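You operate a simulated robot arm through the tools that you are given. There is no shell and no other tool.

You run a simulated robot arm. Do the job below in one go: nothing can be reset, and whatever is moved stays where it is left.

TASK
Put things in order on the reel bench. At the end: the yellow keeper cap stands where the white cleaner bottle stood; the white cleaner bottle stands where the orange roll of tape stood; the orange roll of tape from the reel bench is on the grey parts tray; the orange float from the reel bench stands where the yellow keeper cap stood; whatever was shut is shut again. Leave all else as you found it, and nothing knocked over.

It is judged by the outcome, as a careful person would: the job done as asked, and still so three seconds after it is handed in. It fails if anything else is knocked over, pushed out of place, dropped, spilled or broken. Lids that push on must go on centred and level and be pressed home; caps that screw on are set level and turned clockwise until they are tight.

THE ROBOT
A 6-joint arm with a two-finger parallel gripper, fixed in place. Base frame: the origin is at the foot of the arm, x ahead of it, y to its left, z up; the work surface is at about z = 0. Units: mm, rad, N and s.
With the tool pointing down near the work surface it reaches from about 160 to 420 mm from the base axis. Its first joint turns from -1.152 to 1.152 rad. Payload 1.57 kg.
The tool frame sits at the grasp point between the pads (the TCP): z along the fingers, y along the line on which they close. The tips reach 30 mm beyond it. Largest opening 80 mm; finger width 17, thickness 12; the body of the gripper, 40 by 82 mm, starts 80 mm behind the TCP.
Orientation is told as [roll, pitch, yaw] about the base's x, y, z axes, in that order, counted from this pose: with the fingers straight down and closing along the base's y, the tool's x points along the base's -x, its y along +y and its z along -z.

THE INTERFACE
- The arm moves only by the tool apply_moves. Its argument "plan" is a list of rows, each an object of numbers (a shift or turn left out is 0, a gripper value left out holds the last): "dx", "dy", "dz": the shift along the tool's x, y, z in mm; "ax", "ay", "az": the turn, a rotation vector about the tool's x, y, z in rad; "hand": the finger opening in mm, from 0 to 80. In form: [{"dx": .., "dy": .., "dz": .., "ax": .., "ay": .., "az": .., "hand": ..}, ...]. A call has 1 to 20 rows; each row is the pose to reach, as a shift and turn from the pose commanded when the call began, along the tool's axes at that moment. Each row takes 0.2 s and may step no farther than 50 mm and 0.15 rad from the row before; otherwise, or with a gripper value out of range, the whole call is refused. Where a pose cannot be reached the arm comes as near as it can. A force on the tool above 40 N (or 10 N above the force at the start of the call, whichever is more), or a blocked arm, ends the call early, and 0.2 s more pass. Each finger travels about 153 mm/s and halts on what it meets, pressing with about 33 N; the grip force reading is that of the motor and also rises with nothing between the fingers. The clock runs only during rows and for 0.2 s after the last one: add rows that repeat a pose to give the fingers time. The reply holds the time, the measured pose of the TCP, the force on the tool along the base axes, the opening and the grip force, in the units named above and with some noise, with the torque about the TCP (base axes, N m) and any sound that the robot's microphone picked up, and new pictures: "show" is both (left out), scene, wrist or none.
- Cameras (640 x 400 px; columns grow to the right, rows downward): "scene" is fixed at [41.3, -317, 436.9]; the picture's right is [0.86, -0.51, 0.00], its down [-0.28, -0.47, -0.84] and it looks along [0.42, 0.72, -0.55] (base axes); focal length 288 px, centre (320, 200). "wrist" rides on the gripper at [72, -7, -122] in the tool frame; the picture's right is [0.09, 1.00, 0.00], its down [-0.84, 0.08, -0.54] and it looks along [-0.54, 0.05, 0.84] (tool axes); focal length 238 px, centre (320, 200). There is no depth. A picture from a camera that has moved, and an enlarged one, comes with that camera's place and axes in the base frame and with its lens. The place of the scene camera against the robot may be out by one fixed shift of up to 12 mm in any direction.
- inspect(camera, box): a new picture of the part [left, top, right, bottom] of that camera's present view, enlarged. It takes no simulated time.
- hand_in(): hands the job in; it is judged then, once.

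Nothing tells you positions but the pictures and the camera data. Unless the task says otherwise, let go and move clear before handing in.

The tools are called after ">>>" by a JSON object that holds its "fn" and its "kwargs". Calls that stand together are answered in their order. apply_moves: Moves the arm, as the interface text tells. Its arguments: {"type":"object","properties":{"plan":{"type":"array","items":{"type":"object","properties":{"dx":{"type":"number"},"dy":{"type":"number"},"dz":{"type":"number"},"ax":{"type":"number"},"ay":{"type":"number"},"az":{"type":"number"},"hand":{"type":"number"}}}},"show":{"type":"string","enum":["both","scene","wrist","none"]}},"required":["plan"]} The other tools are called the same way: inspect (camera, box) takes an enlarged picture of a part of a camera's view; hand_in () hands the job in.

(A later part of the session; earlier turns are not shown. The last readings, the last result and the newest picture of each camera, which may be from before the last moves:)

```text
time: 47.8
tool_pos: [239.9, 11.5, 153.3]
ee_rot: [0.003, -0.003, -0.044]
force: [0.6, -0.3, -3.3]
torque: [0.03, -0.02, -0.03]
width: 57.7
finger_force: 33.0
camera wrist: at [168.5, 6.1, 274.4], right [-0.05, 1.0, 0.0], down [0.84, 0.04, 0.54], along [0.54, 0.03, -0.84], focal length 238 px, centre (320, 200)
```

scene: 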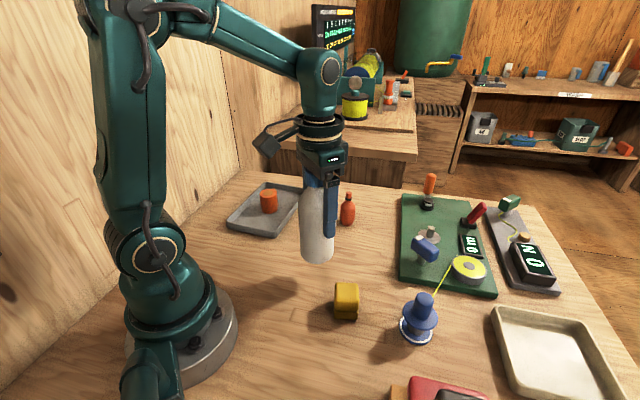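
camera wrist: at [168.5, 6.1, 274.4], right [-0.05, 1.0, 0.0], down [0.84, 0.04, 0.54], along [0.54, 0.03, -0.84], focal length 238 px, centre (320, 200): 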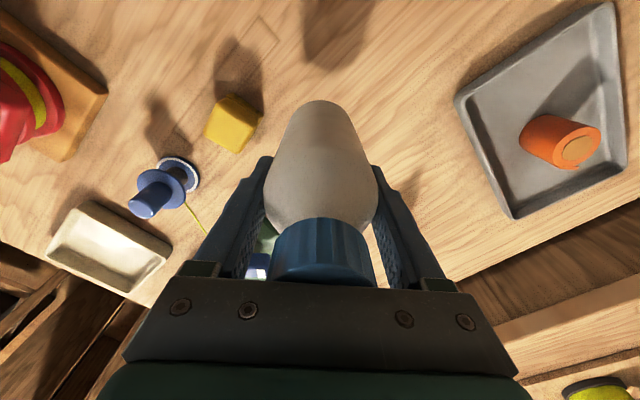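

>>> {"fn": "apply_moves", "kwargs": {"plan": [{"dx": 4, "dy": -4.5, "az": 0.03}, {"dx": 14, "dy": -16, "az": 0.07}, {"dx": 27, "dy": -30, "az": 0.12}, {"dx": 40, "dy": -44, "az": 0.17}, {"dx": 53, "dy": -59, "az": 0.22}, {"dx": 66.8, "dy": -74, "az": 0.28}, {"dx": 78, "dy": -87, "az": 0.33}, {"dx": 89, "dy": -100, "az": 0.38}, {"dx": 99, "dy": -112, "az": 0.43}, {"dx": 106, "dy": -120, "az": 0.48}, {"dx": 108.7, "dy": -123.4, "az": 0.5}, {"dx": 108.7, "dy": -123.4, "az": 0.5}], "show": "both"}}

```text
time: 50.4
tool_pos: [126.5, -107.8, 152.0]
ee_rot: [0.004, -0.002, -0.546]
force: [0.5, 0.2, -2.9]
torque: [-0.03, 0.02, -0.03]
width: 57.3
finger_force: 34.1
camera wrist: at [61.0, -77.7, 274.0], right [0.44, 0.9, 0.0], down [0.75, -0.37, 0.54], along [0.49, -0.24, -0.84], focal length 238 px, centre (320, 200)
```

scene: 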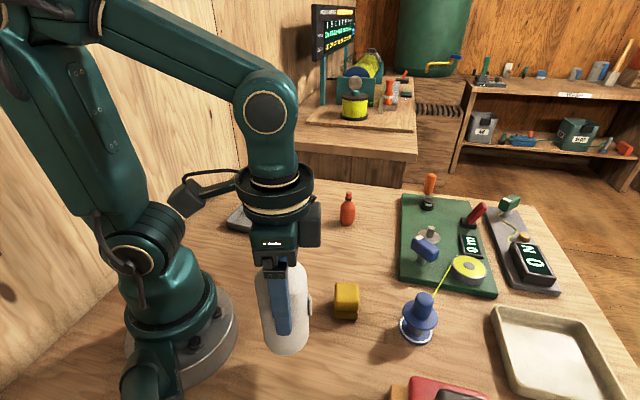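
wrist: 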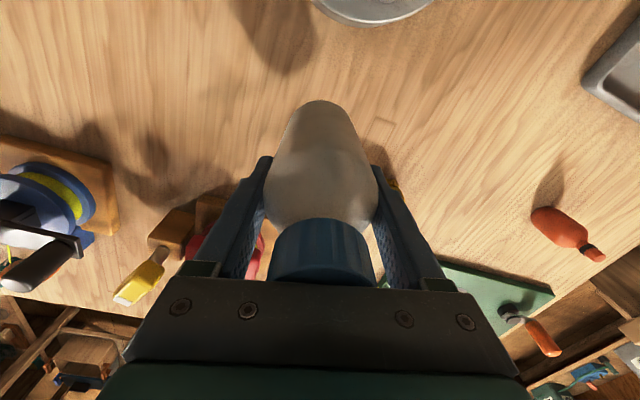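

>>> {"fn": "apply_moves", "kwargs": {"plan": [{"dz": 4}, {"dz": 14}, {"dz": 28}, {"dz": 42}, {"dz": 52}, {"dz": 57}], "show": "both"}}

>>> {"fn": "apply_moves", "kwargs": {"plan": [{"dz": 0.7}, {"dz": 1.4}], "show": "none"}}

```text
time: 51.8
tool_pos: [126.9, -107.1, 93.1]
ee_rot: [0.005, -0.001, -0.546]
force: [0.4, -1.3, -3.3]
torque: [0.03, -0.01, 0.0]
width: 57.5
finger_force: 32.6
camera wrist: at [61.8, -77.4, 216.0], right [0.44, 0.9, 0.0], down [0.75, -0.37, 0.54], along [0.49, -0.24, -0.84], focal length 238 px, centre (320, 200)
```

scene: 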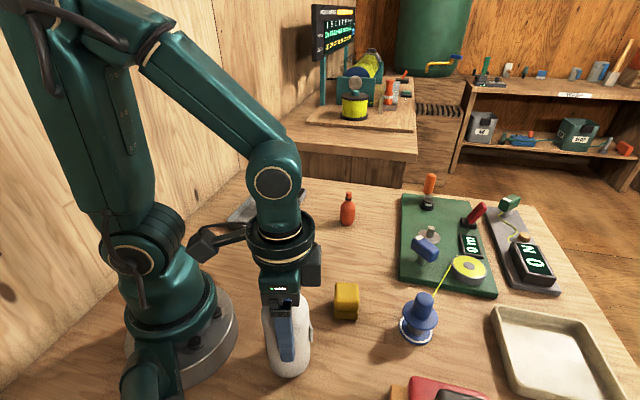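
wrist: 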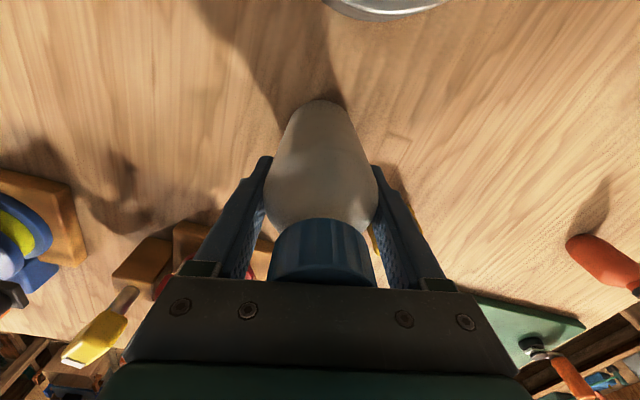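

```text
time: 52.4
tool_pos: [127.4, -109.0, 92.9]
ee_rot: [0.003, -0.001, -0.547]
force: [0.7, -0.7, -2.8]
torque: [-0.03, 0.0, 0.02]
width: 57.3
finger_force: 33.1
```

>>> {"fn": "apply_moves", "kwargs": {"plan": [{"dz": 0.6}, {"dz": 1.2}], "show": "none"}}

>>> {"fn": "apply_moves", "kwargs": {"plan": [{"dz": 0.4}, {"dz": 0.8}], "show": "none"}}

```text
time: 53.0
tool_pos: [126.5, -107.8, 92.1]
ee_rot: [0.004, -0.002, -0.547]
force: [-0.8, 3.4, 11.3]
torque: [0.0, 0.14, -0.02]
width: 57.0
finger_force: 32.8
```

```text
time: 53.6
tool_pos: [125.9, -108.7, 91.8]
ee_rot: [0.004, -0.004, -0.544]
force: [-0.2, 5.6, 25.1]
torque: [-0.01, 0.2, 0.08]
width: 57.2
finger_force: 32.8
```

The bottle is down and bearing on the bench. I'll ease off slightly, open, and rise.

>>> {"fn": "apply_moves", "kwargs": {"plan": [{"dz": -1.2}, {"dz": -1.2}, {"dz": -1.2, "hand": 70}, {"dz": -1.2, "hand": 80}, {"dz": -1.2, "hand": 80}], "show": "both"}}

>>> {"fn": "apply_moves", "kwargs": {"plan": [{"dz": -15}, {"dz": -40}, {"dz": -75}, {"dz": -110}, {"dz": -130}, {"dz": -130}], "show": "both"}}

>>> {"fn": "inspect", "kwargs": {"camera": "scene", "box": [240, 240, 380, 390]}}

```text
time: 54.8
tool_pos: [126.1, -107.7, 92.7]
ee_rot: [0.003, -0.001, -0.546]
force: [-0.1, 0.0, 0.4]
torque: [0.0, -0.03, 0.02]
width: 79.8
finger_force: 0.0
camera wrist: at [61.5, -77.8, 214.8], right [0.44, 0.9, 0.0], down [0.75, -0.37, 0.54], along [0.49, -0.24, -0.84], focal length 238 px, centre (320, 200)
```

scene: 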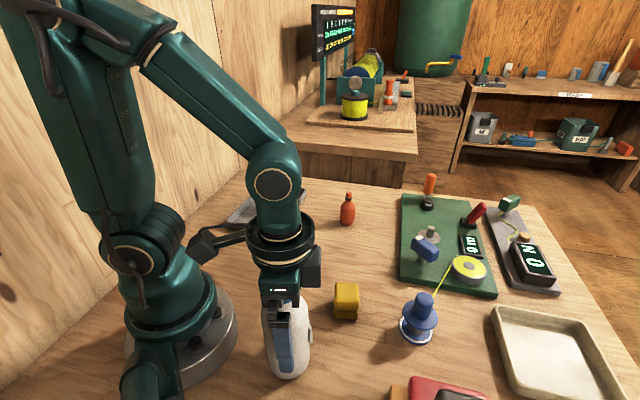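
wrist: 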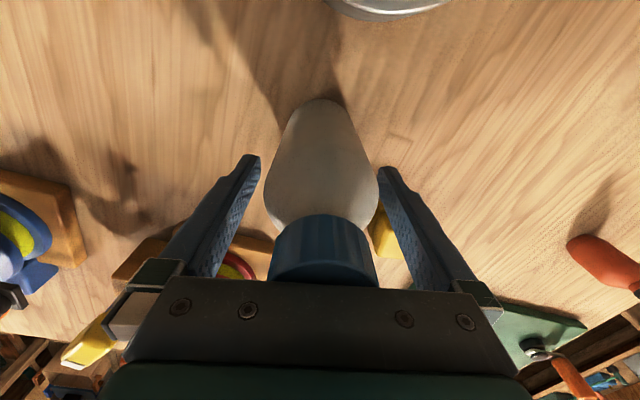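

```text
time: 56.2
tool_pos: [125.2, -107.6, 224.1]
ee_rot: [0.003, -0.002, -0.548]
force: [0.3, -0.3, 0.2]
torque: [-0.01, 0.03, -0.03]
width: 80.1
finger_force: 0.1
camera wrist: at [60.4, -78.3, 346.2], right [0.44, 0.9, 0.0], down [0.75, -0.37, 0.54], along [0.49, -0.24, -0.84], focal length 238 px, centre (320, 200)
```

scene: 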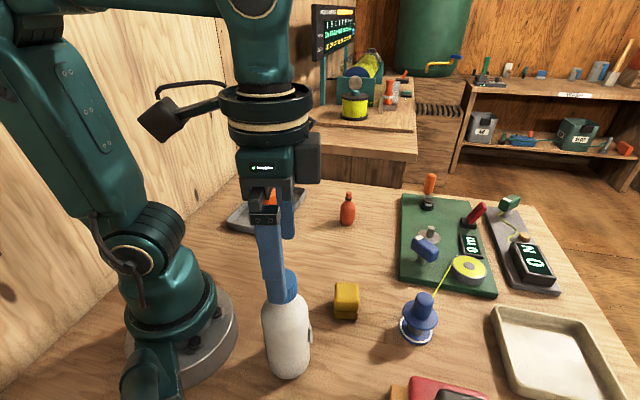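
wrist: 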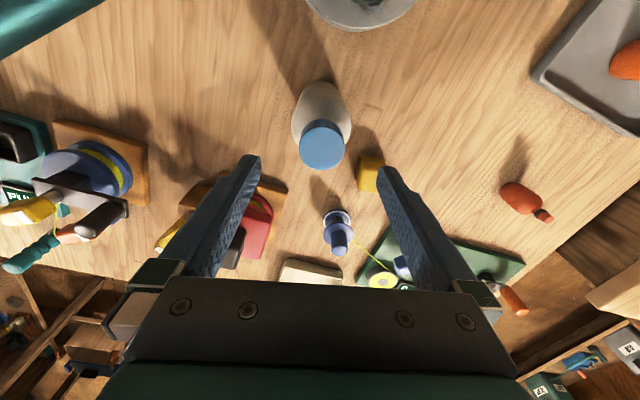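

```text
2.67 times, centred on (310, 315) of scene
camera zoom: at [41.3, -317.0, 436.9], right [0.86, -0.51, 0.0], down [-0.28, -0.47, -0.84], along [0.42, 0.72, -0.55], focal length 768 px, centre (347, -107)
```

zoom: 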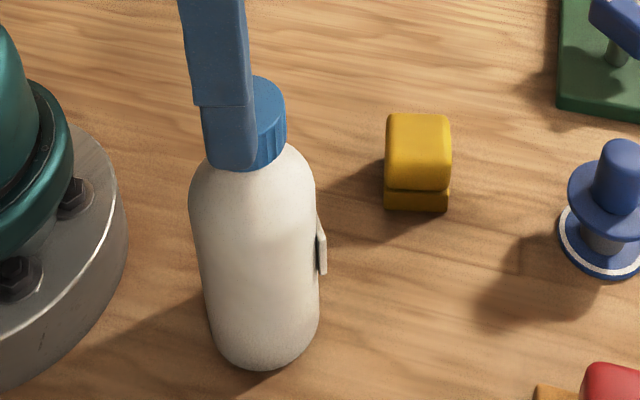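

The bottle stands upright where the tape was. Next is the yellow cap, so I'll move over it and check its exact position and edge direction.

>>> {"fn": "apply_moves", "kwargs": {"plan": [{"dx": -27, "dy": 27}, {"dx": -55, "dy": 54}, {"dx": -82, "dy": 80.5}, {"dx": -82, "dy": 80.5, "dz": 40}, {"dx": -82, "dy": 80.5, "dz": 70}, {"dx": -82, "dy": 80.5, "dz": 70}], "show": "both"}}

>>> {"fn": "inspect", "kwargs": {"camera": "wrist", "box": [270, 80, 370, 180]}}

```text
time: 57.6
tool_pos: [236.6, -80.3, 151.1]
ee_rot: [0.003, -0.001, -0.545]
force: [-0.5, -0.1, -0.1]
torque: [0.01, -0.02, 0.0]
width: 79.9
finger_force: 0.1
camera wrist: at [171.4, -50.7, 273.7], right [0.44, 0.9, 0.0], down [0.75, -0.37, 0.54], along [0.49, -0.24, -0.84], focal length 238 px, centre (320, 200)
```

scene: 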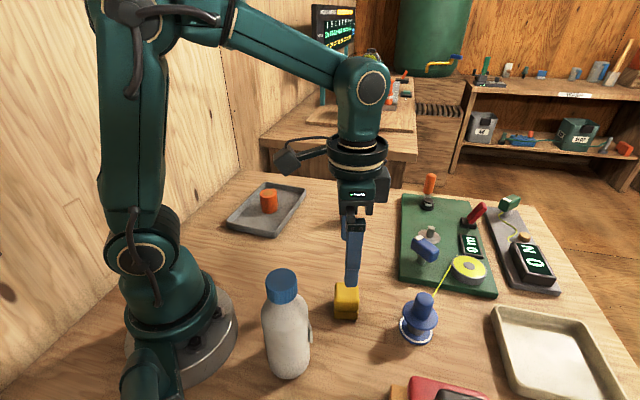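
wrist: 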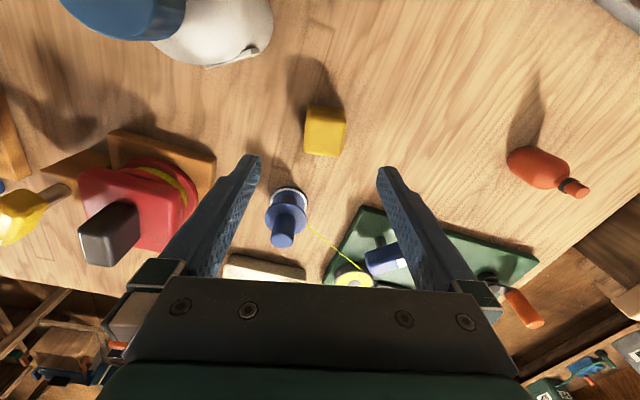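

```text
4.00 times, centred on (320, 130) of wrist
camera zoom: at [171.4, -50.7, 273.7], right [0.44, 0.9, 0.0], down [0.75, -0.37, 0.54], along [0.49, -0.24, -0.84], focal length 953 px, centre (320, 480)
```

zoom: 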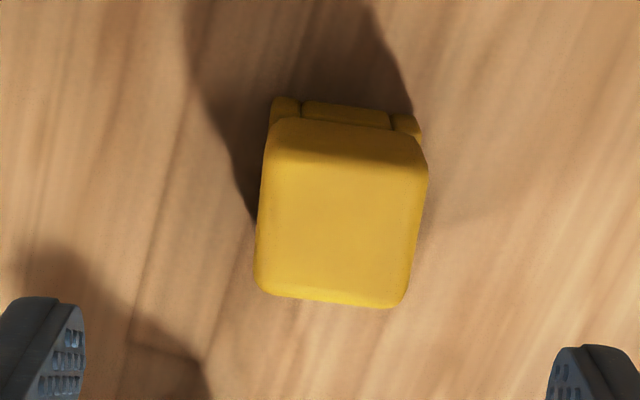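

The cap is centred a few mm to the right of the tool and turned about 0.05 rad. I'll correct for that, go down, and grip it.

>>> {"fn": "apply_moves", "kwargs": {"plan": [{"dx": 1.5, "dy": 3.5, "az": 0.05}, {"dx": 1.5, "dy": 3.5, "dz": 40, "az": 0.05}, {"dx": 1.5, "dy": 3.5, "dz": 75, "az": 0.05}, {"dx": 1.5, "dy": 3.5, "dz": 100, "az": 0.05}, {"dx": 1.5, "dy": 3.5, "dz": 114, "az": 0.05}, {"dx": 1.5, "dy": 3.5, "dz": 114, "az": 0.05}], "show": "both"}}

>>> {"fn": "inspect", "kwargs": {"camera": "scene", "box": [300, 240, 400, 340]}}

>>> {"fn": "inspect", "kwargs": {"camera": "wrist", "box": [240, 110, 400, 240]}}

```text
time: 59.0
tool_pos: [239.9, -78.3, 38.8]
ee_rot: [0.004, -0.004, -0.595]
force: [-0.4, 0.1, 0.2]
torque: [-0.02, 0.03, 0.0]
width: 80.2
finger_force: 0.2
camera wrist: at [176.7, -45.3, 160.1], right [0.48, 0.88, 0.0], down [0.73, -0.41, 0.54], along [0.48, -0.26, -0.84], focal length 238 px, centre (320, 200)
```

scene: 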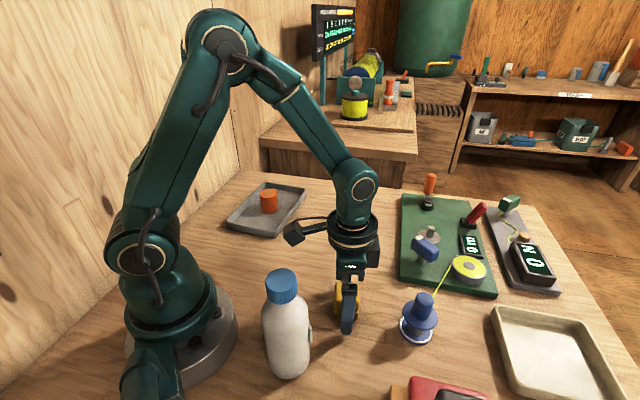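
wrist: 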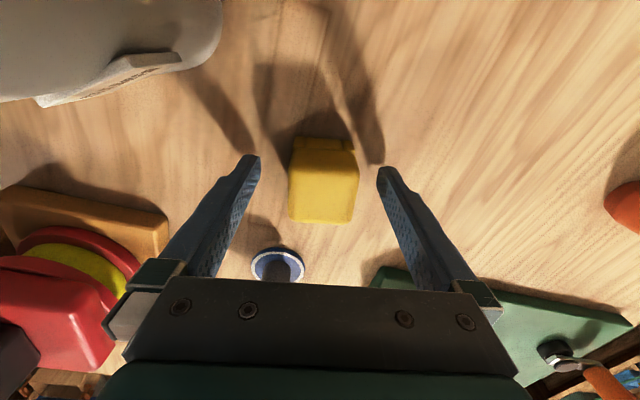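

```text
4.00 times, centred on (350, 290) of scene
camera zoom: at [41.3, -317.0, 436.9], right [0.86, -0.51, 0.0], down [-0.28, -0.47, -0.84], along [0.42, 0.72, -0.55], focal length 1152 px, centre (200, -160)
```

zoom: 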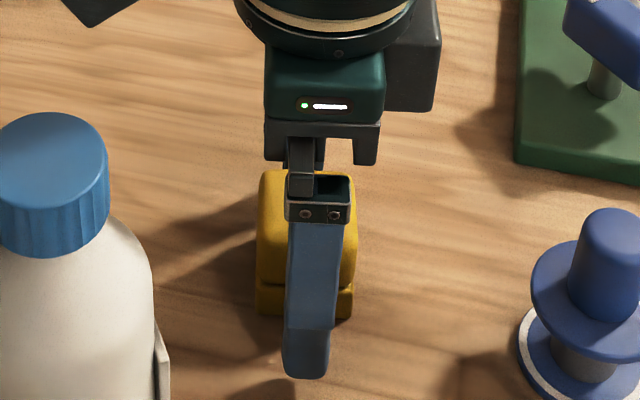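

```text
3.08 times, centred on (320, 175) of wrist
camera zoom: at [176.7, -45.3, 160.1], right [0.48, 0.88, 0.0], down [0.73, -0.41, 0.54], along [0.48, -0.26, -0.84], focal length 733 px, centre (320, 277)
```

zoom: 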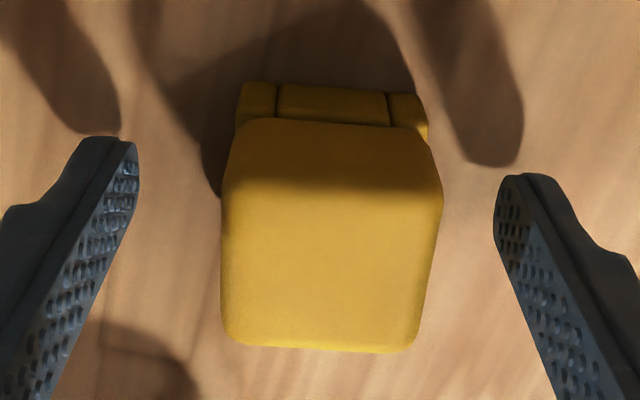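

>>> {"fn": "apply_moves", "kwargs": {"plan": [{"hand": 60}, {"hand": 48}, {"hand": 0}, {"hand": 0}, {"hand": 0}], "show": "wrist"}}

>>> {"fn": "apply_moves", "kwargs": {"plan": [{"dz": -1}, {"dz": -3}, {"dz": -6}, {"dz": -10}], "show": "both"}}

>>> {"fn": "inspect", "kwargs": {"camera": "scene", "box": [300, 240, 400, 340]}}

```text
time: 60.2
tool_pos: [240.3, -78.5, 38.2]
ee_rot: [0.002, 0.0, -0.595]
force: [0.1, -0.4, 3.9]
torque: [-0.06, 0.03, 0.01]
width: 39.5
finger_force: 33.4
camera wrist: at [176.8, -45.4, 160.4], right [0.48, 0.88, 0.0], down [0.73, -0.41, 0.54], along [0.48, -0.26, -0.84], focal length 238 px, centre (320, 200)
```

wrist: 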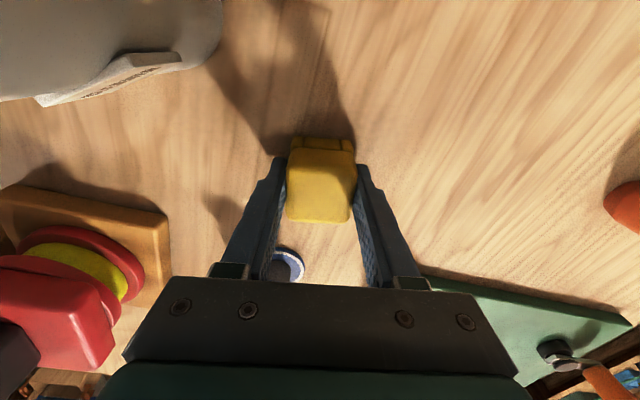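

```text
time: 61.2
tool_pos: [238.0, -78.2, 48.5]
ee_rot: [0.003, -0.003, -0.596]
force: [-0.7, -0.9, 0.1]
torque: [0.01, 0.0, -0.02]
width: 39.5
finger_force: 32.8
camera wrist: at [175.6, -44.6, 170.2], right [0.48, 0.88, 0.0], down [0.73, -0.41, 0.54], along [0.48, -0.26, -0.84], focal length 238 px, centre (320, 200)
```

scene: 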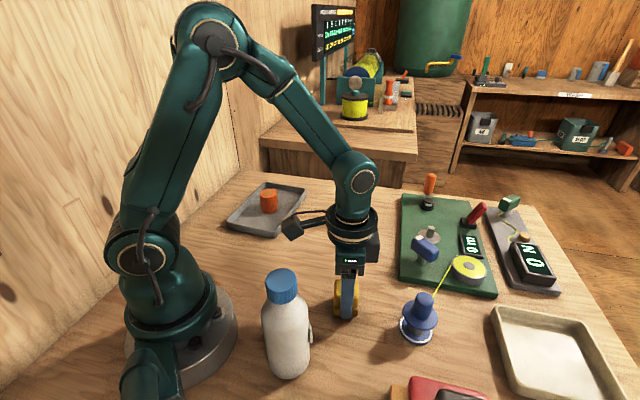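
wrist: 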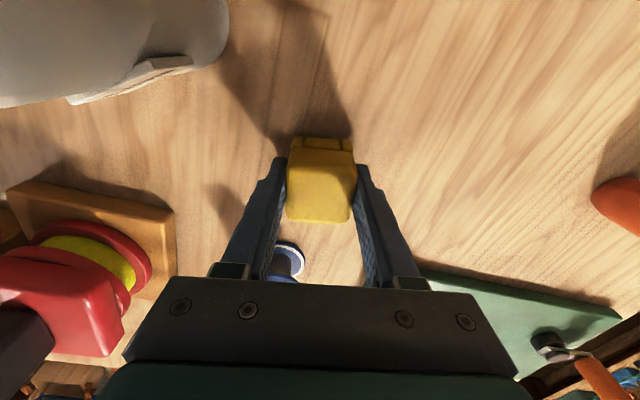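

```text
4.00 times, centred on (350, 290) of scene
camera zoom: at [41.3, -317.0, 436.9], right [0.86, -0.51, 0.0], down [-0.28, -0.47, -0.84], along [0.42, 0.72, -0.55], focal length 1152 px, centre (200, -160)
```

zoom: 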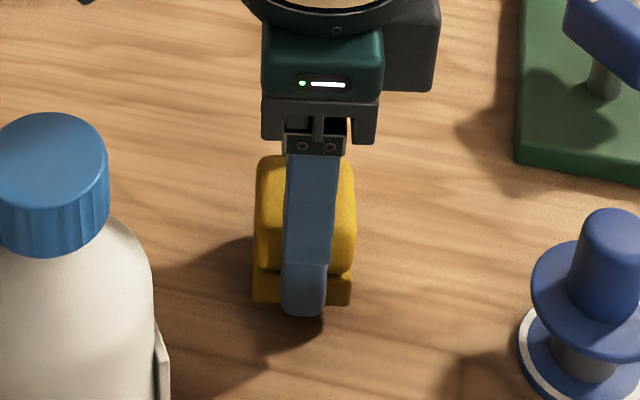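

>>> {"fn": "apply_moves", "kwargs": {"plan": [{"dz": -6}, {"dz": -16}, {"dz": -28}, {"dz": -40}, {"dz": -48}, {"dz": -50}, {"dz": -50}], "show": "both"}}

>>> {"fn": "inspect", "kwargs": {"camera": "scene", "box": [300, 220, 400, 340]}}

```text
time: 62.8
tool_pos: [237.2, -77.3, 98.9]
ee_rot: [0.004, -0.003, -0.596]
force: [-0.3, -0.1, -0.1]
torque: [-0.02, 0.0, -0.03]
width: 39.5
finger_force: 33.1
camera wrist: at [174.6, -44.1, 220.8], right [0.48, 0.88, 0.0], down [0.73, -0.41, 0.54], along [0.48, -0.26, -0.84], focal length 238 px, centre (320, 200)
```

scene: 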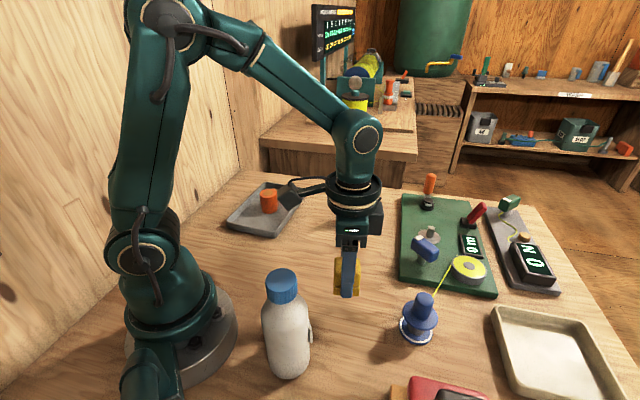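
wrist: 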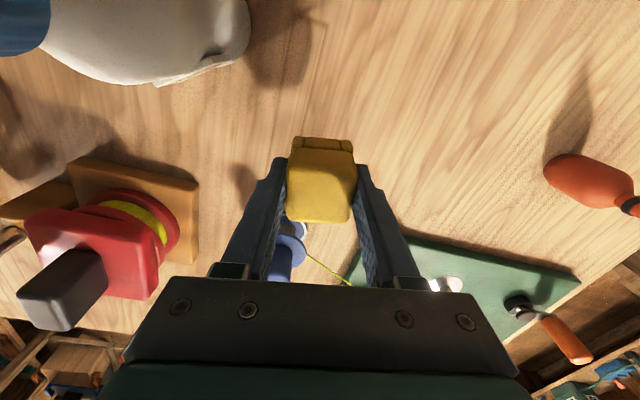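

```text
3.33 times, centred on (350, 280) of scene
camera zoom: at [41.3, -317.0, 436.9], right [0.86, -0.51, 0.0], down [-0.28, -0.47, -0.84], along [0.42, 0.72, -0.55], focal length 960 px, centre (220, -67)
```

zoom: 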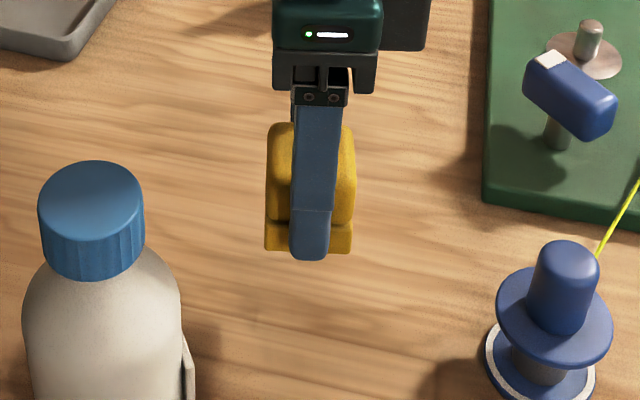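

Nothing was under the cap, so the ring-necked orange piece standing by itself is the float. I'll carry the cap to the bottle's old spot at about (357, 7).

>>> {"fn": "apply_moves", "kwargs": {"plan": [{"dx": -2, "dy": 6}, {"dx": -7, "dy": 19}, {"dx": -14, "dy": 37}, {"dx": -21, "dy": 56}, {"dx": -28, "dy": 75}, {"dx": -35, "dy": 94}, {"dx": -42, "dy": 113}, {"dx": -47, "dy": 128}, {"dx": -50, "dy": 136}, {"dx": -50.5, "dy": 137.6}, {"dx": -50.5, "dy": 137.6}], "show": "both"}}

```text
time: 65.2
tool_pos: [357.6, 7.2, 100.2]
ee_rot: [0.003, -0.002, -0.594]
force: [-0.7, -0.2, 0.0]
torque: [0.01, -0.04, -0.01]
width: 39.5
finger_force: 32.9
camera wrist: at [294.6, 40.6, 221.6], right [0.48, 0.88, 0.0], down [0.73, -0.41, 0.54], along [0.48, -0.26, -0.84], focal length 238 px, centre (320, 200)
```

scene: 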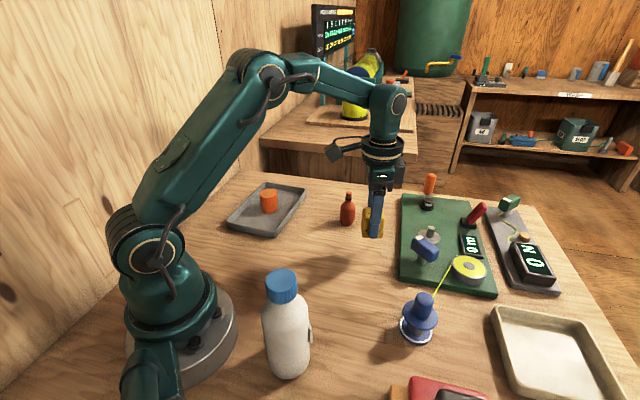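
wrist: 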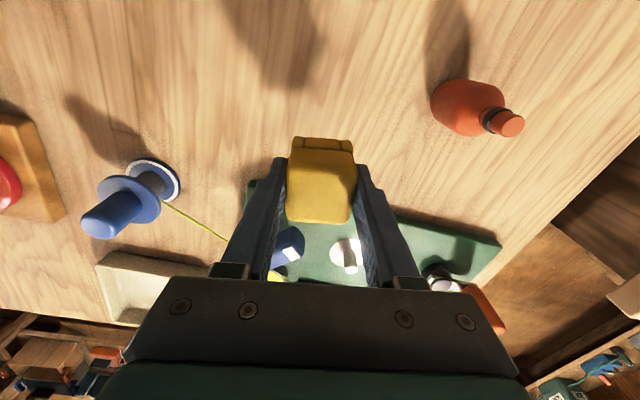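

>>> {"fn": "apply_moves", "kwargs": {"plan": [{"dz": 5}, {"dz": 16}, {"dz": 30}, {"dz": 44}, {"dz": 53}, {"dz": 57}], "show": "both"}}

>>> {"fn": "apply_moves", "kwargs": {"plan": [{"dz": 0.7}, {"dz": 1.4}], "show": "none"}}

```text
time: 66.6
tool_pos: [357.5, 8.6, 41.6]
ee_rot: [0.003, -0.002, -0.596]
force: [0.1, -0.3, -0.3]
torque: [0.0, -0.01, 0.01]
width: 39.4
finger_force: 33.1
camera wrist: at [294.8, 41.0, 163.4], right [0.48, 0.88, 0.0], down [0.73, -0.41, 0.54], along [0.48, -0.26, -0.84], focal length 238 px, centre (320, 200)
```

scene: 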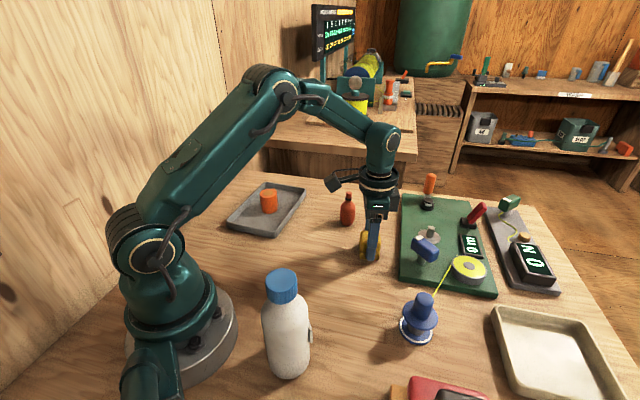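
wrist: 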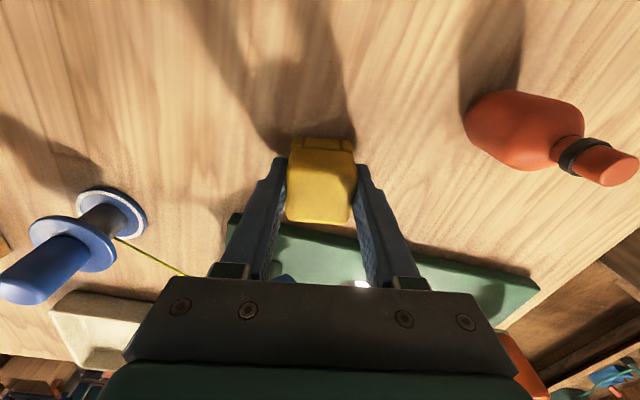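

```text
time: 67.2
tool_pos: [358.2, 8.1, 40.4]
ee_rot: [0.003, -0.003, -0.595]
force: [-0.3, -0.4, -0.9]
torque: [0.04, 0.0, -0.01]
width: 39.9
finger_force: 33.1
```

>>> {"fn": "apply_moves", "kwargs": {"plan": [{"dz": 0.6}, {"dz": 1.2}], "show": "none"}}

>>> {"fn": "apply_moves", "kwargs": {"plan": [{"dz": 0.5}, {"dz": 1.0}], "show": "none"}}

```text
time: 67.8
tool_pos: [359.3, 7.6, 39.2]
ee_rot: [0.003, -0.003, -0.596]
force: [-0.5, -0.2, -0.5]
torque: [0.01, 0.03, -0.01]
width: 39.3
finger_force: 33.3
```

```text
time: 68.4
tool_pos: [357.8, 7.1, 39.0]
ee_rot: [0.004, -0.002, -0.594]
force: [1.1, 0.0, 0.7]
torque: [0.0, 0.04, 0.01]
width: 39.3
finger_force: 32.7
```

>>> {"fn": "apply_moves", "kwargs": {"plan": [{"dz": 0.5}, {"dz": 1.0}], "show": "none"}}

>>> {"fn": "inspect", "kwargs": {"camera": "scene", "box": [345, 215, 405, 275]}}

```text
time: 69.0
tool_pos: [358.1, 8.1, 39.0]
ee_rot: [0.005, 0.0, -0.593]
force: [-5.7, 0.1, 20.5]
torque: [-0.17, 0.4, -0.07]
width: 39.5
finger_force: 32.9
```

```text
6.67 times, centred on (375, 245) of scene
camera zoom: at [41.3, -317.0, 436.9], right [0.86, -0.51, 0.0], down [-0.28, -0.47, -0.84], along [0.42, 0.72, -0.55], focal length 1920 px, centre (-47, -100)
```

zoom: 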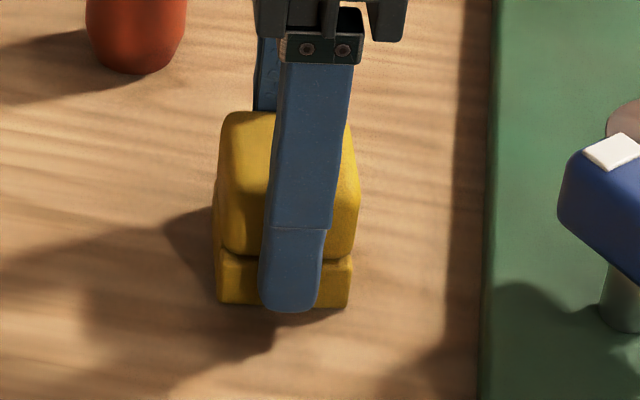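

The cap is on the bench. I'll release it and rise.

>>> {"fn": "apply_moves", "kwargs": {"plan": [{"dz": -0.8}, {"dz": -0.8}, {"dz": -0.8, "hand": 56}, {"dz": -0.8, "hand": 62}, {"dz": -0.8, "hand": 62}], "show": "none"}}

>>> {"fn": "apply_moves", "kwargs": {"plan": [{"dz": -15}, {"dz": -40}, {"dz": -75}, {"dz": -110}, {"dz": -130}, {"dz": -130}], "show": "both"}}

>>> {"fn": "inspect", "kwargs": {"camera": "scene", "box": [320, 170, 420, 270]}}

```text
time: 70.2
tool_pos: [356.9, 8.3, 38.3]
ee_rot: [0.003, -0.002, -0.595]
force: [-0.2, 0.5, -0.5]
torque: [0.03, 0.03, -0.03]
width: 62.0
finger_force: 0.0
```

```text
time: 71.6
tool_pos: [356.6, 8.6, 167.5]
ee_rot: [0.004, -0.001, -0.596]
force: [0.7, -0.2, 1.2]
torque: [0.01, 0.0, 0.01]
width: 62.0
finger_force: 0.0
camera wrist: at [293.4, 42.0, 290.4], right [0.48, 0.88, 0.0], down [0.73, -0.41, 0.54], along [0.48, -0.26, -0.84], focal length 238 px, centre (320, 200)
```

scene: 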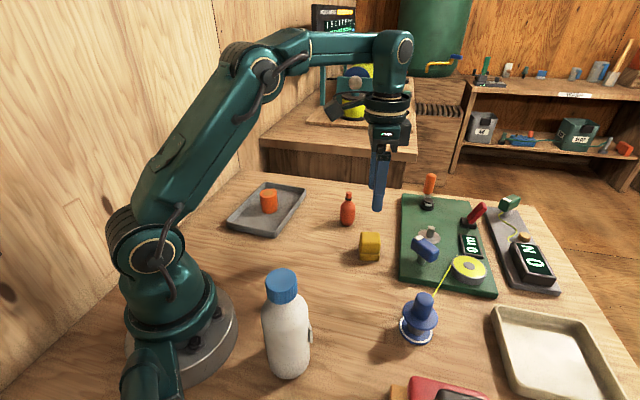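
wrist: 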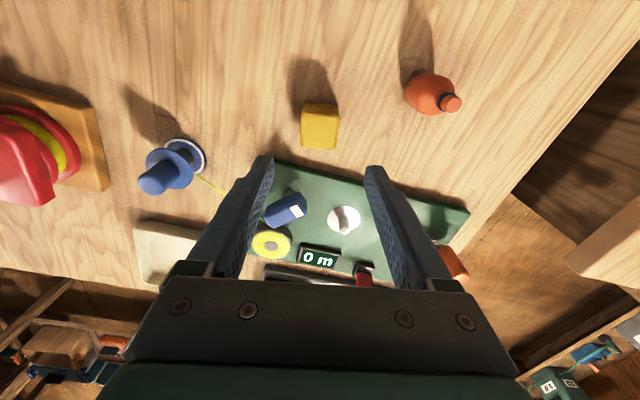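

```text
4.00 times, centred on (370, 220) of scene
camera zoom: at [41.3, -317.0, 436.9], right [0.86, -0.51, 0.0], down [-0.28, -0.47, -0.84], along [0.42, 0.72, -0.55], focal length 1152 px, centre (120, 120)
```

zoom: 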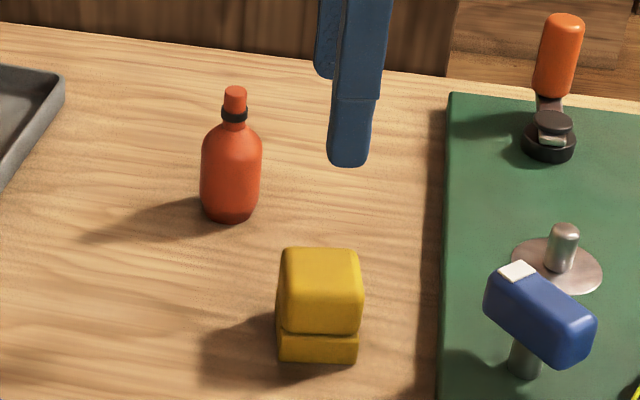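

The cap stands where the bottle was. Last is the float, so I'll measure it precisely from here.

>>> {"fn": "inspect", "kwargs": {"camera": "wrist", "box": [390, 55, 480, 130]}}

>>> {"fn": "inspect", "kwargs": {"camera": "scene", "box": [325, 180, 373, 232]}}

```text
5.33 times, centred on (435, 92) of wrist
camera zoom: at [293.4, 42.0, 290.4], right [0.48, 0.88, 0.0], down [0.73, -0.41, 0.54], along [0.48, -0.26, -0.84], focal length 1271 px, centre (-293, 773)
```

zoom: 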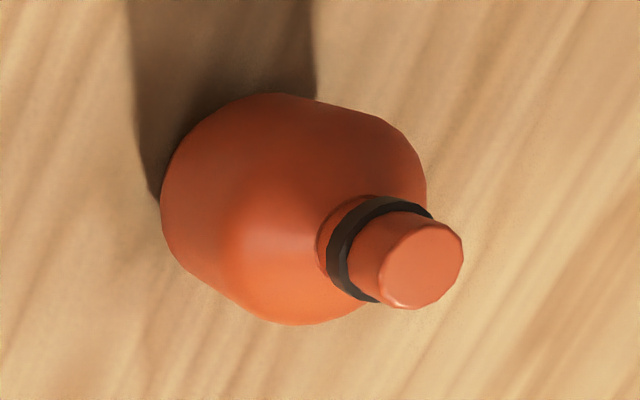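

```text
7.69 times, centred on (349, 206) of scene
camera zoom: at [41.3, -317.0, 436.9], right [0.86, -0.51, 0.0], down [-0.28, -0.47, -0.84], along [0.42, 0.72, -0.55], focal length 2216 px, centre (97, 154)
```

zoom: 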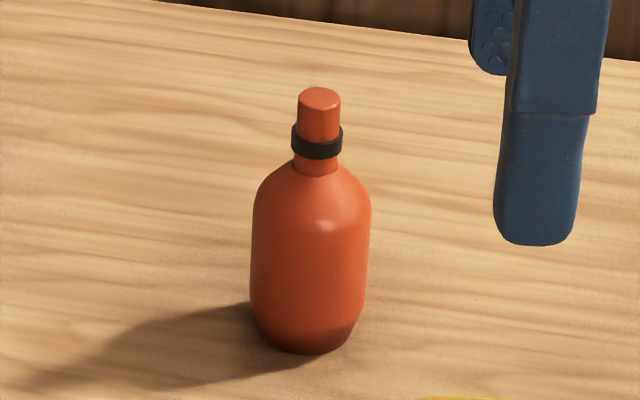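

The float is at about (383, 120), 38 mm in body, with its top at z = 82. That's near the reach limit, so I'll come in from the inner side at grip height with the fingers straddling it.

>>> {"fn": "apply_moves", "kwargs": {"plan": [{"dx": 11, "dy": 9, "az": -0.13, "hand": 68}, {"dx": 22, "dy": 18, "az": -0.26}, {"dx": 33, "dy": 27, "az": -0.39}, {"dx": 44, "dy": 36, "az": -0.52}, {"dx": 55, "dy": 45, "az": -0.65}, {"dx": 66, "dy": 54, "az": -0.78}, {"dx": 75.8, "dy": 62.6, "az": -0.9}, {"dx": 75.8, "dy": 62.6, "az": -0.9}], "show": "both"}}

>>> {"fn": "inspect", "kwargs": {"camera": "wrist", "box": [260, 110, 400, 240]}}

```text
time: 73.4
tool_pos: [330.8, 102.6, 169.7]
ee_rot: [0.0, -0.005, 0.308]
force: [-0.2, 0.5, -0.4]
torque: [0.01, -0.03, -0.04]
width: 67.9
finger_force: 0.0
camera wrist: at [263.8, 73.4, 290.4], right [-0.39, 0.92, 0.0], down [0.77, 0.33, 0.54], along [0.5, 0.21, -0.84], focal length 238 px, centre (320, 200)
```

scene: 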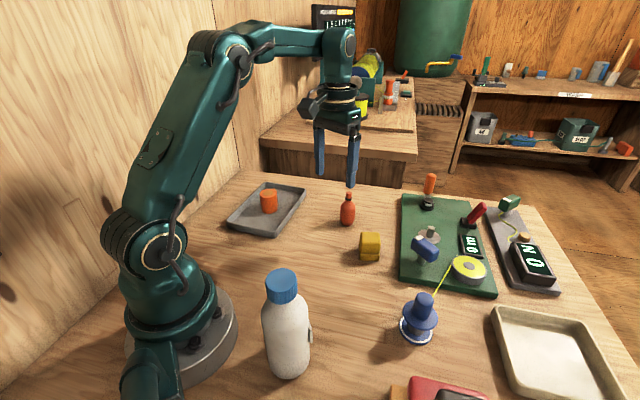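
wrist: 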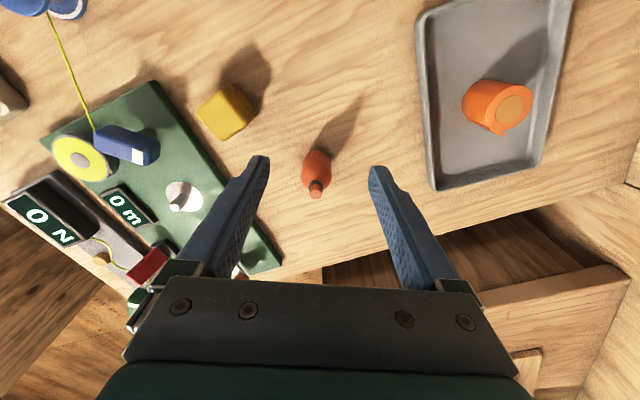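

```text
3.08 times, centred on (330, 175) of wrist
camera zoom: at [263.8, 73.4, 290.4], right [-0.39, 0.92, 0.0], down [0.77, 0.33, 0.54], along [0.5, 0.21, -0.84], focal length 733 px, centre (289, 277)
```

zoom: 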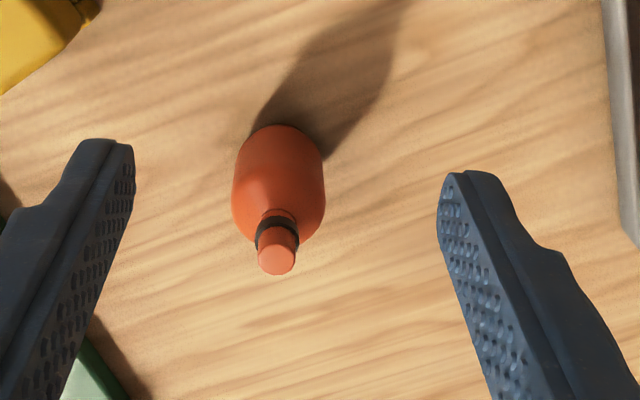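

>>> {"fn": "apply_moves", "kwargs": {"plan": [{"dz": 40}, {"dz": 80}, {"dz": 110}, {"dz": 129}, {"dz": 129}], "show": "both"}}

>>> {"fn": "inspect", "kwargs": {"camera": "wrist", "box": [240, 100, 400, 290]}}

```text
time: 74.6
tool_pos: [331.4, 101.8, 40.5]
ee_rot: [-0.001, -0.003, 0.304]
force: [-0.3, 0.2, -0.7]
torque: [-0.04, 0.04, -0.02]
width: 68.0
finger_force: 0.1
camera wrist: at [264.8, 72.2, 161.5], right [-0.39, 0.92, 0.0], down [0.77, 0.32, 0.54], along [0.5, 0.21, -0.84], focal length 238 px, centre (320, 200)
```

scene: 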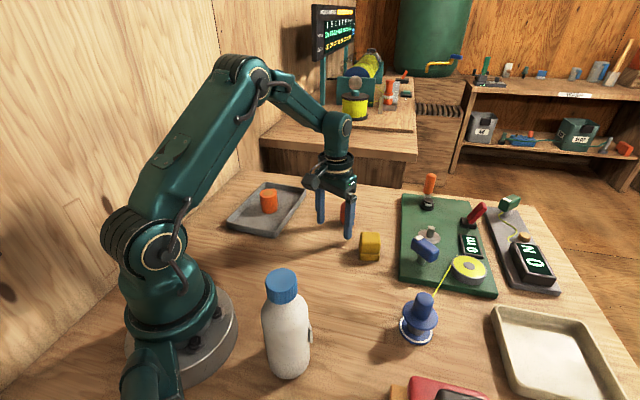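
wrist: 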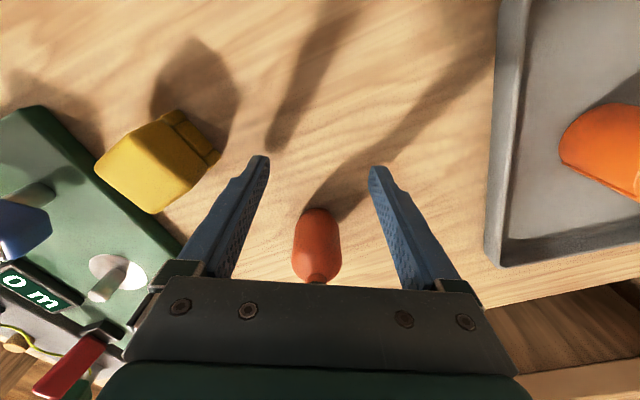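

```text
2.11 times, centred on (320, 195) of wrist
camera zoom: at [264.8, 72.2, 161.5], right [-0.39, 0.92, 0.0], down [0.77, 0.32, 0.54], along [0.5, 0.21, -0.84], focal length 502 px, centre (320, 210)
```

zoom: 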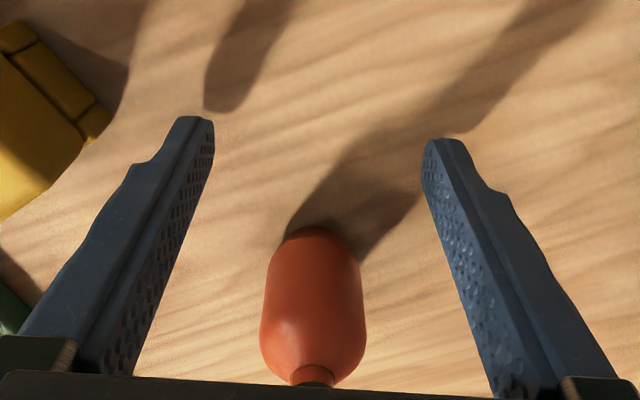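

The float sits centred between the open fingers. I'll move outward until they straddle it.

>>> {"fn": "apply_moves", "kwargs": {"plan": [{"dx": -10}, {"dx": -22}, {"dx": -34, "dy": 0.4}, {"dx": -46, "dy": 0.8}, {"dx": -54, "dy": 0.8}, {"dx": -54, "dy": 0.8}], "show": "both"}}

>>> {"fn": "inspect", "kwargs": {"camera": "wrist", "box": [240, 100, 400, 290]}}

>>> {"fn": "inspect", "kwargs": {"camera": "scene", "box": [300, 140, 400, 250]}}

```text
time: 76.0
tool_pos: [382.5, 119.9, 39.2]
ee_rot: [0.0, -0.003, 0.303]
force: [-0.3, 0.1, -0.4]
torque: [-0.03, -0.04, 0.0]
width: 67.8
finger_force: 0.1
camera wrist: at [316.1, 89.5, 161.7], right [-0.39, 0.92, 0.0], down [0.77, 0.32, 0.54], along [0.5, 0.21, -0.84], focal length 238 px, centre (320, 200)
```

scene: 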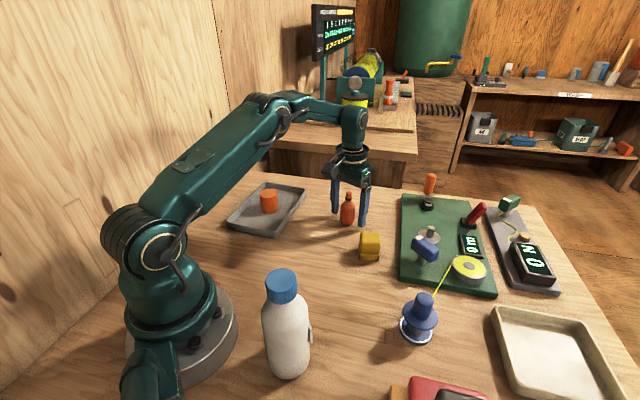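
wrist: 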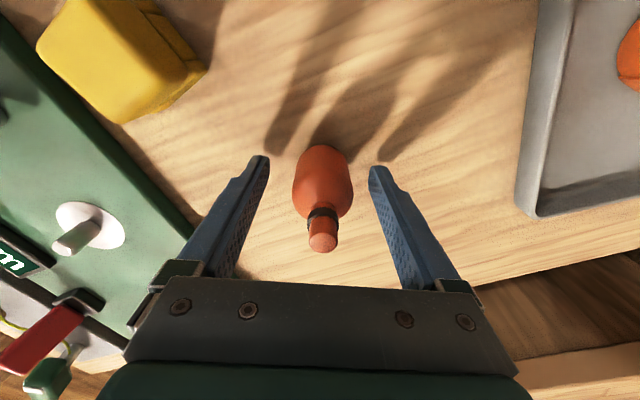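

```text
2.11 times, centred on (320, 195) of wrist
camera zoom: at [316.1, 89.5, 161.7], right [-0.39, 0.92, 0.0], down [0.77, 0.32, 0.54], along [0.5, 0.21, -0.84], focal length 502 px, centre (320, 210)
```

zoom: 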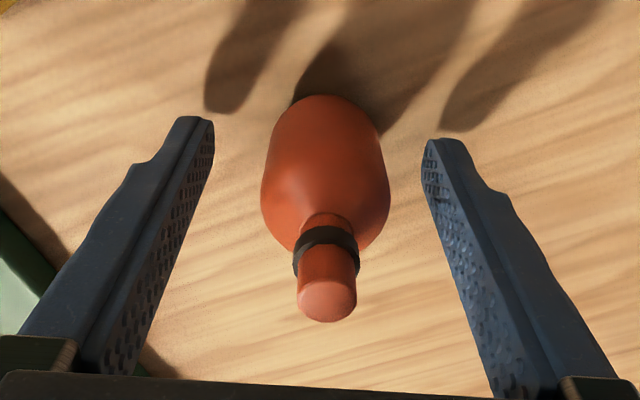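

```text
3.64 times, centred on (350, 195) of scene
camera zoom: at [41.3, -317.0, 436.9], right [0.86, -0.51, 0.0], down [-0.28, -0.47, -0.84], along [0.42, 0.72, -0.55], focal length 1047 px, centre (211, 218)
```

zoom: 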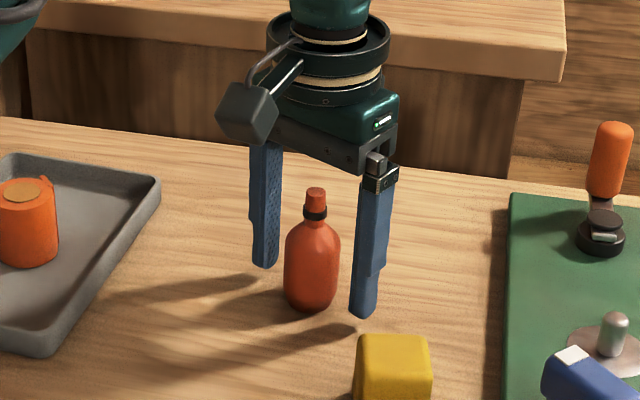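

>>> {"fn": "apply_moves", "kwargs": {"plan": [{"dx": -1.5, "hand": 52}, {"dx": -1.5, "hand": 44}, {"dx": -1.5, "hand": 36}, {"dx": -1.5, "hand": 0}, {"dx": -1.5, "hand": 0}], "show": "wrist"}}

>>> {"fn": "apply_moves", "kwargs": {"plan": [{"dz": -1}, {"dz": -3}, {"dz": -6}, {"dz": -10}], "show": "both"}}

>>> {"fn": "inspect", "kwargs": {"camera": "scene", "box": [300, 140, 400, 250]}}

```text
time: 77.2
tool_pos: [384.0, 119.5, 38.3]
ee_rot: [0.0, -0.003, 0.305]
force: [-0.3, 0.3, 0.2]
torque: [0.01, 0.0, 0.0]
width: 34.3
finger_force: 32.9
camera wrist: at [317.0, 90.1, 161.5], right [-0.39, 0.92, 0.0], down [0.77, 0.32, 0.54], along [0.5, 0.21, -0.84], focal length 238 px, centre (320, 200)
```

wrist: 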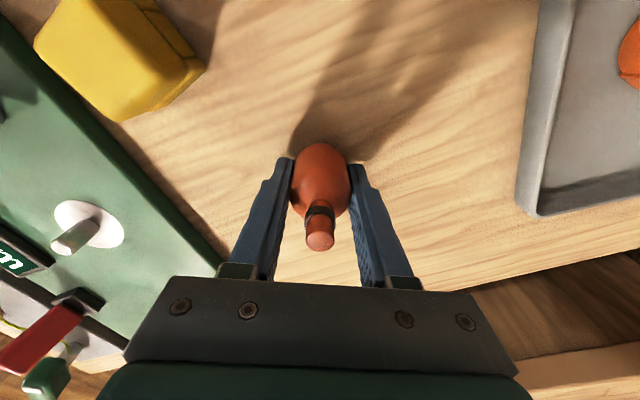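

```text
time: 78.2
tool_pos: [381.8, 119.7, 50.0]
ee_rot: [0.0, -0.002, 0.305]
force: [0.5, -0.4, -1.1]
torque: [0.0, -0.03, 0.0]
width: 34.3
finger_force: 33.1
camera wrist: at [316.4, 90.1, 171.6], right [-0.39, 0.92, 0.0], down [0.77, 0.32, 0.54], along [0.5, 0.21, -0.84], focal length 238 px, centre (320, 200)
```

scene: 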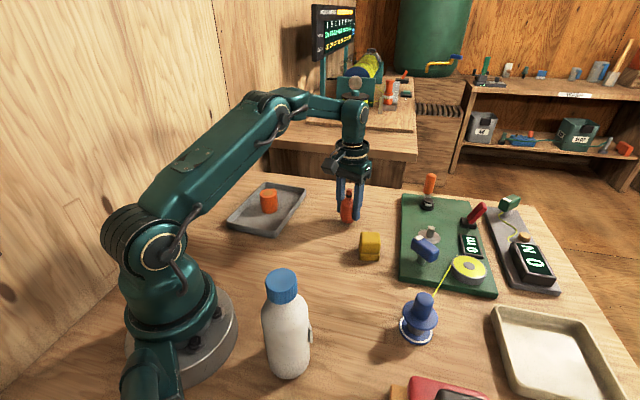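
wrist: 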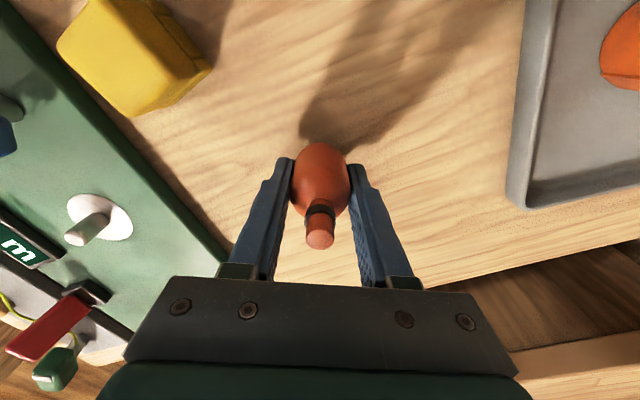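

```text
3.64 times, centred on (350, 195) of scene
camera zoom: at [41.3, -317.0, 436.9], right [0.86, -0.51, 0.0], down [-0.28, -0.47, -0.84], along [0.42, 0.72, -0.55], focal length 1047 px, centre (211, 218)
```

zoom: 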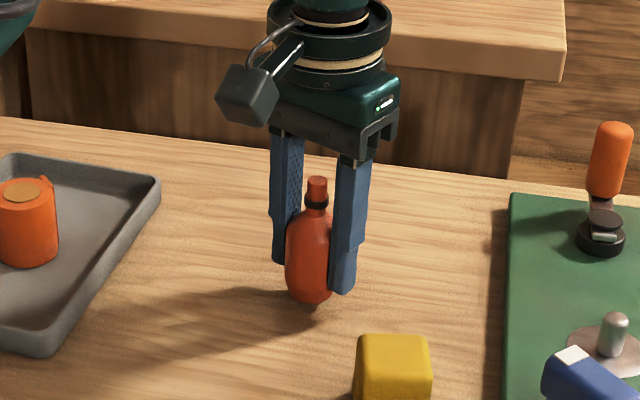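

The float is held at 34.3 mm wide. I'll lift it and carry it inward, keeping it clear of the cap.

>>> {"fn": "apply_moves", "kwargs": {"plan": [{"dz": -4}, {"dz": -12}, {"dz": -24}, {"dz": -35}, {"dz": -40}, {"dx": 5, "dz": -40}, {"dx": 16, "dy": 1, "dz": -40}, {"dx": 32, "dy": 2, "dz": -40}, {"dx": 48, "dy": 3, "dz": -40}, {"dx": 64, "dy": 3.5, "dz": -40}, {"dx": 78, "dy": 4, "dz": -40}, {"dx": 85, "dy": 4.2, "dz": -40}, {"dx": 85.7, "dy": 4.2, "dz": -40}], "show": "both"}}

```text
time: 81.0
tool_pos: [299.0, 98.8, 89.5]
ee_rot: [0.001, -0.003, 0.307]
force: [0.9, -0.1, -1.2]
torque: [-0.03, -0.01, -0.02]
width: 34.5
finger_force: 32.8
camera wrist: at [232.9, 68.7, 211.4], right [-0.39, 0.92, 0.0], down [0.77, 0.32, 0.55], along [0.5, 0.21, -0.84], focal length 238 px, centre (320, 200)
```

scene: 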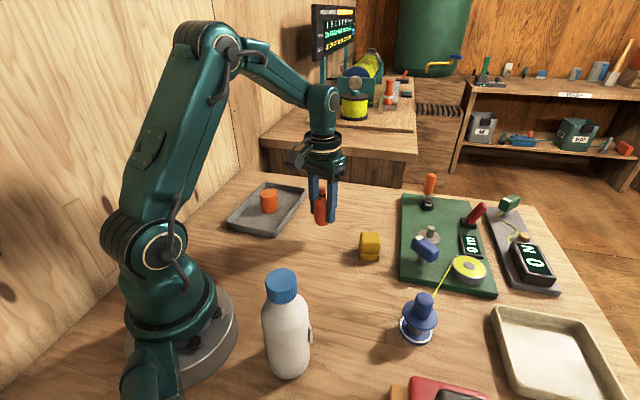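
wrist: 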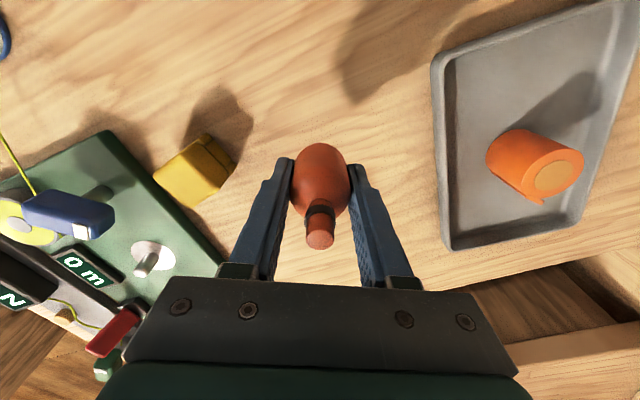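

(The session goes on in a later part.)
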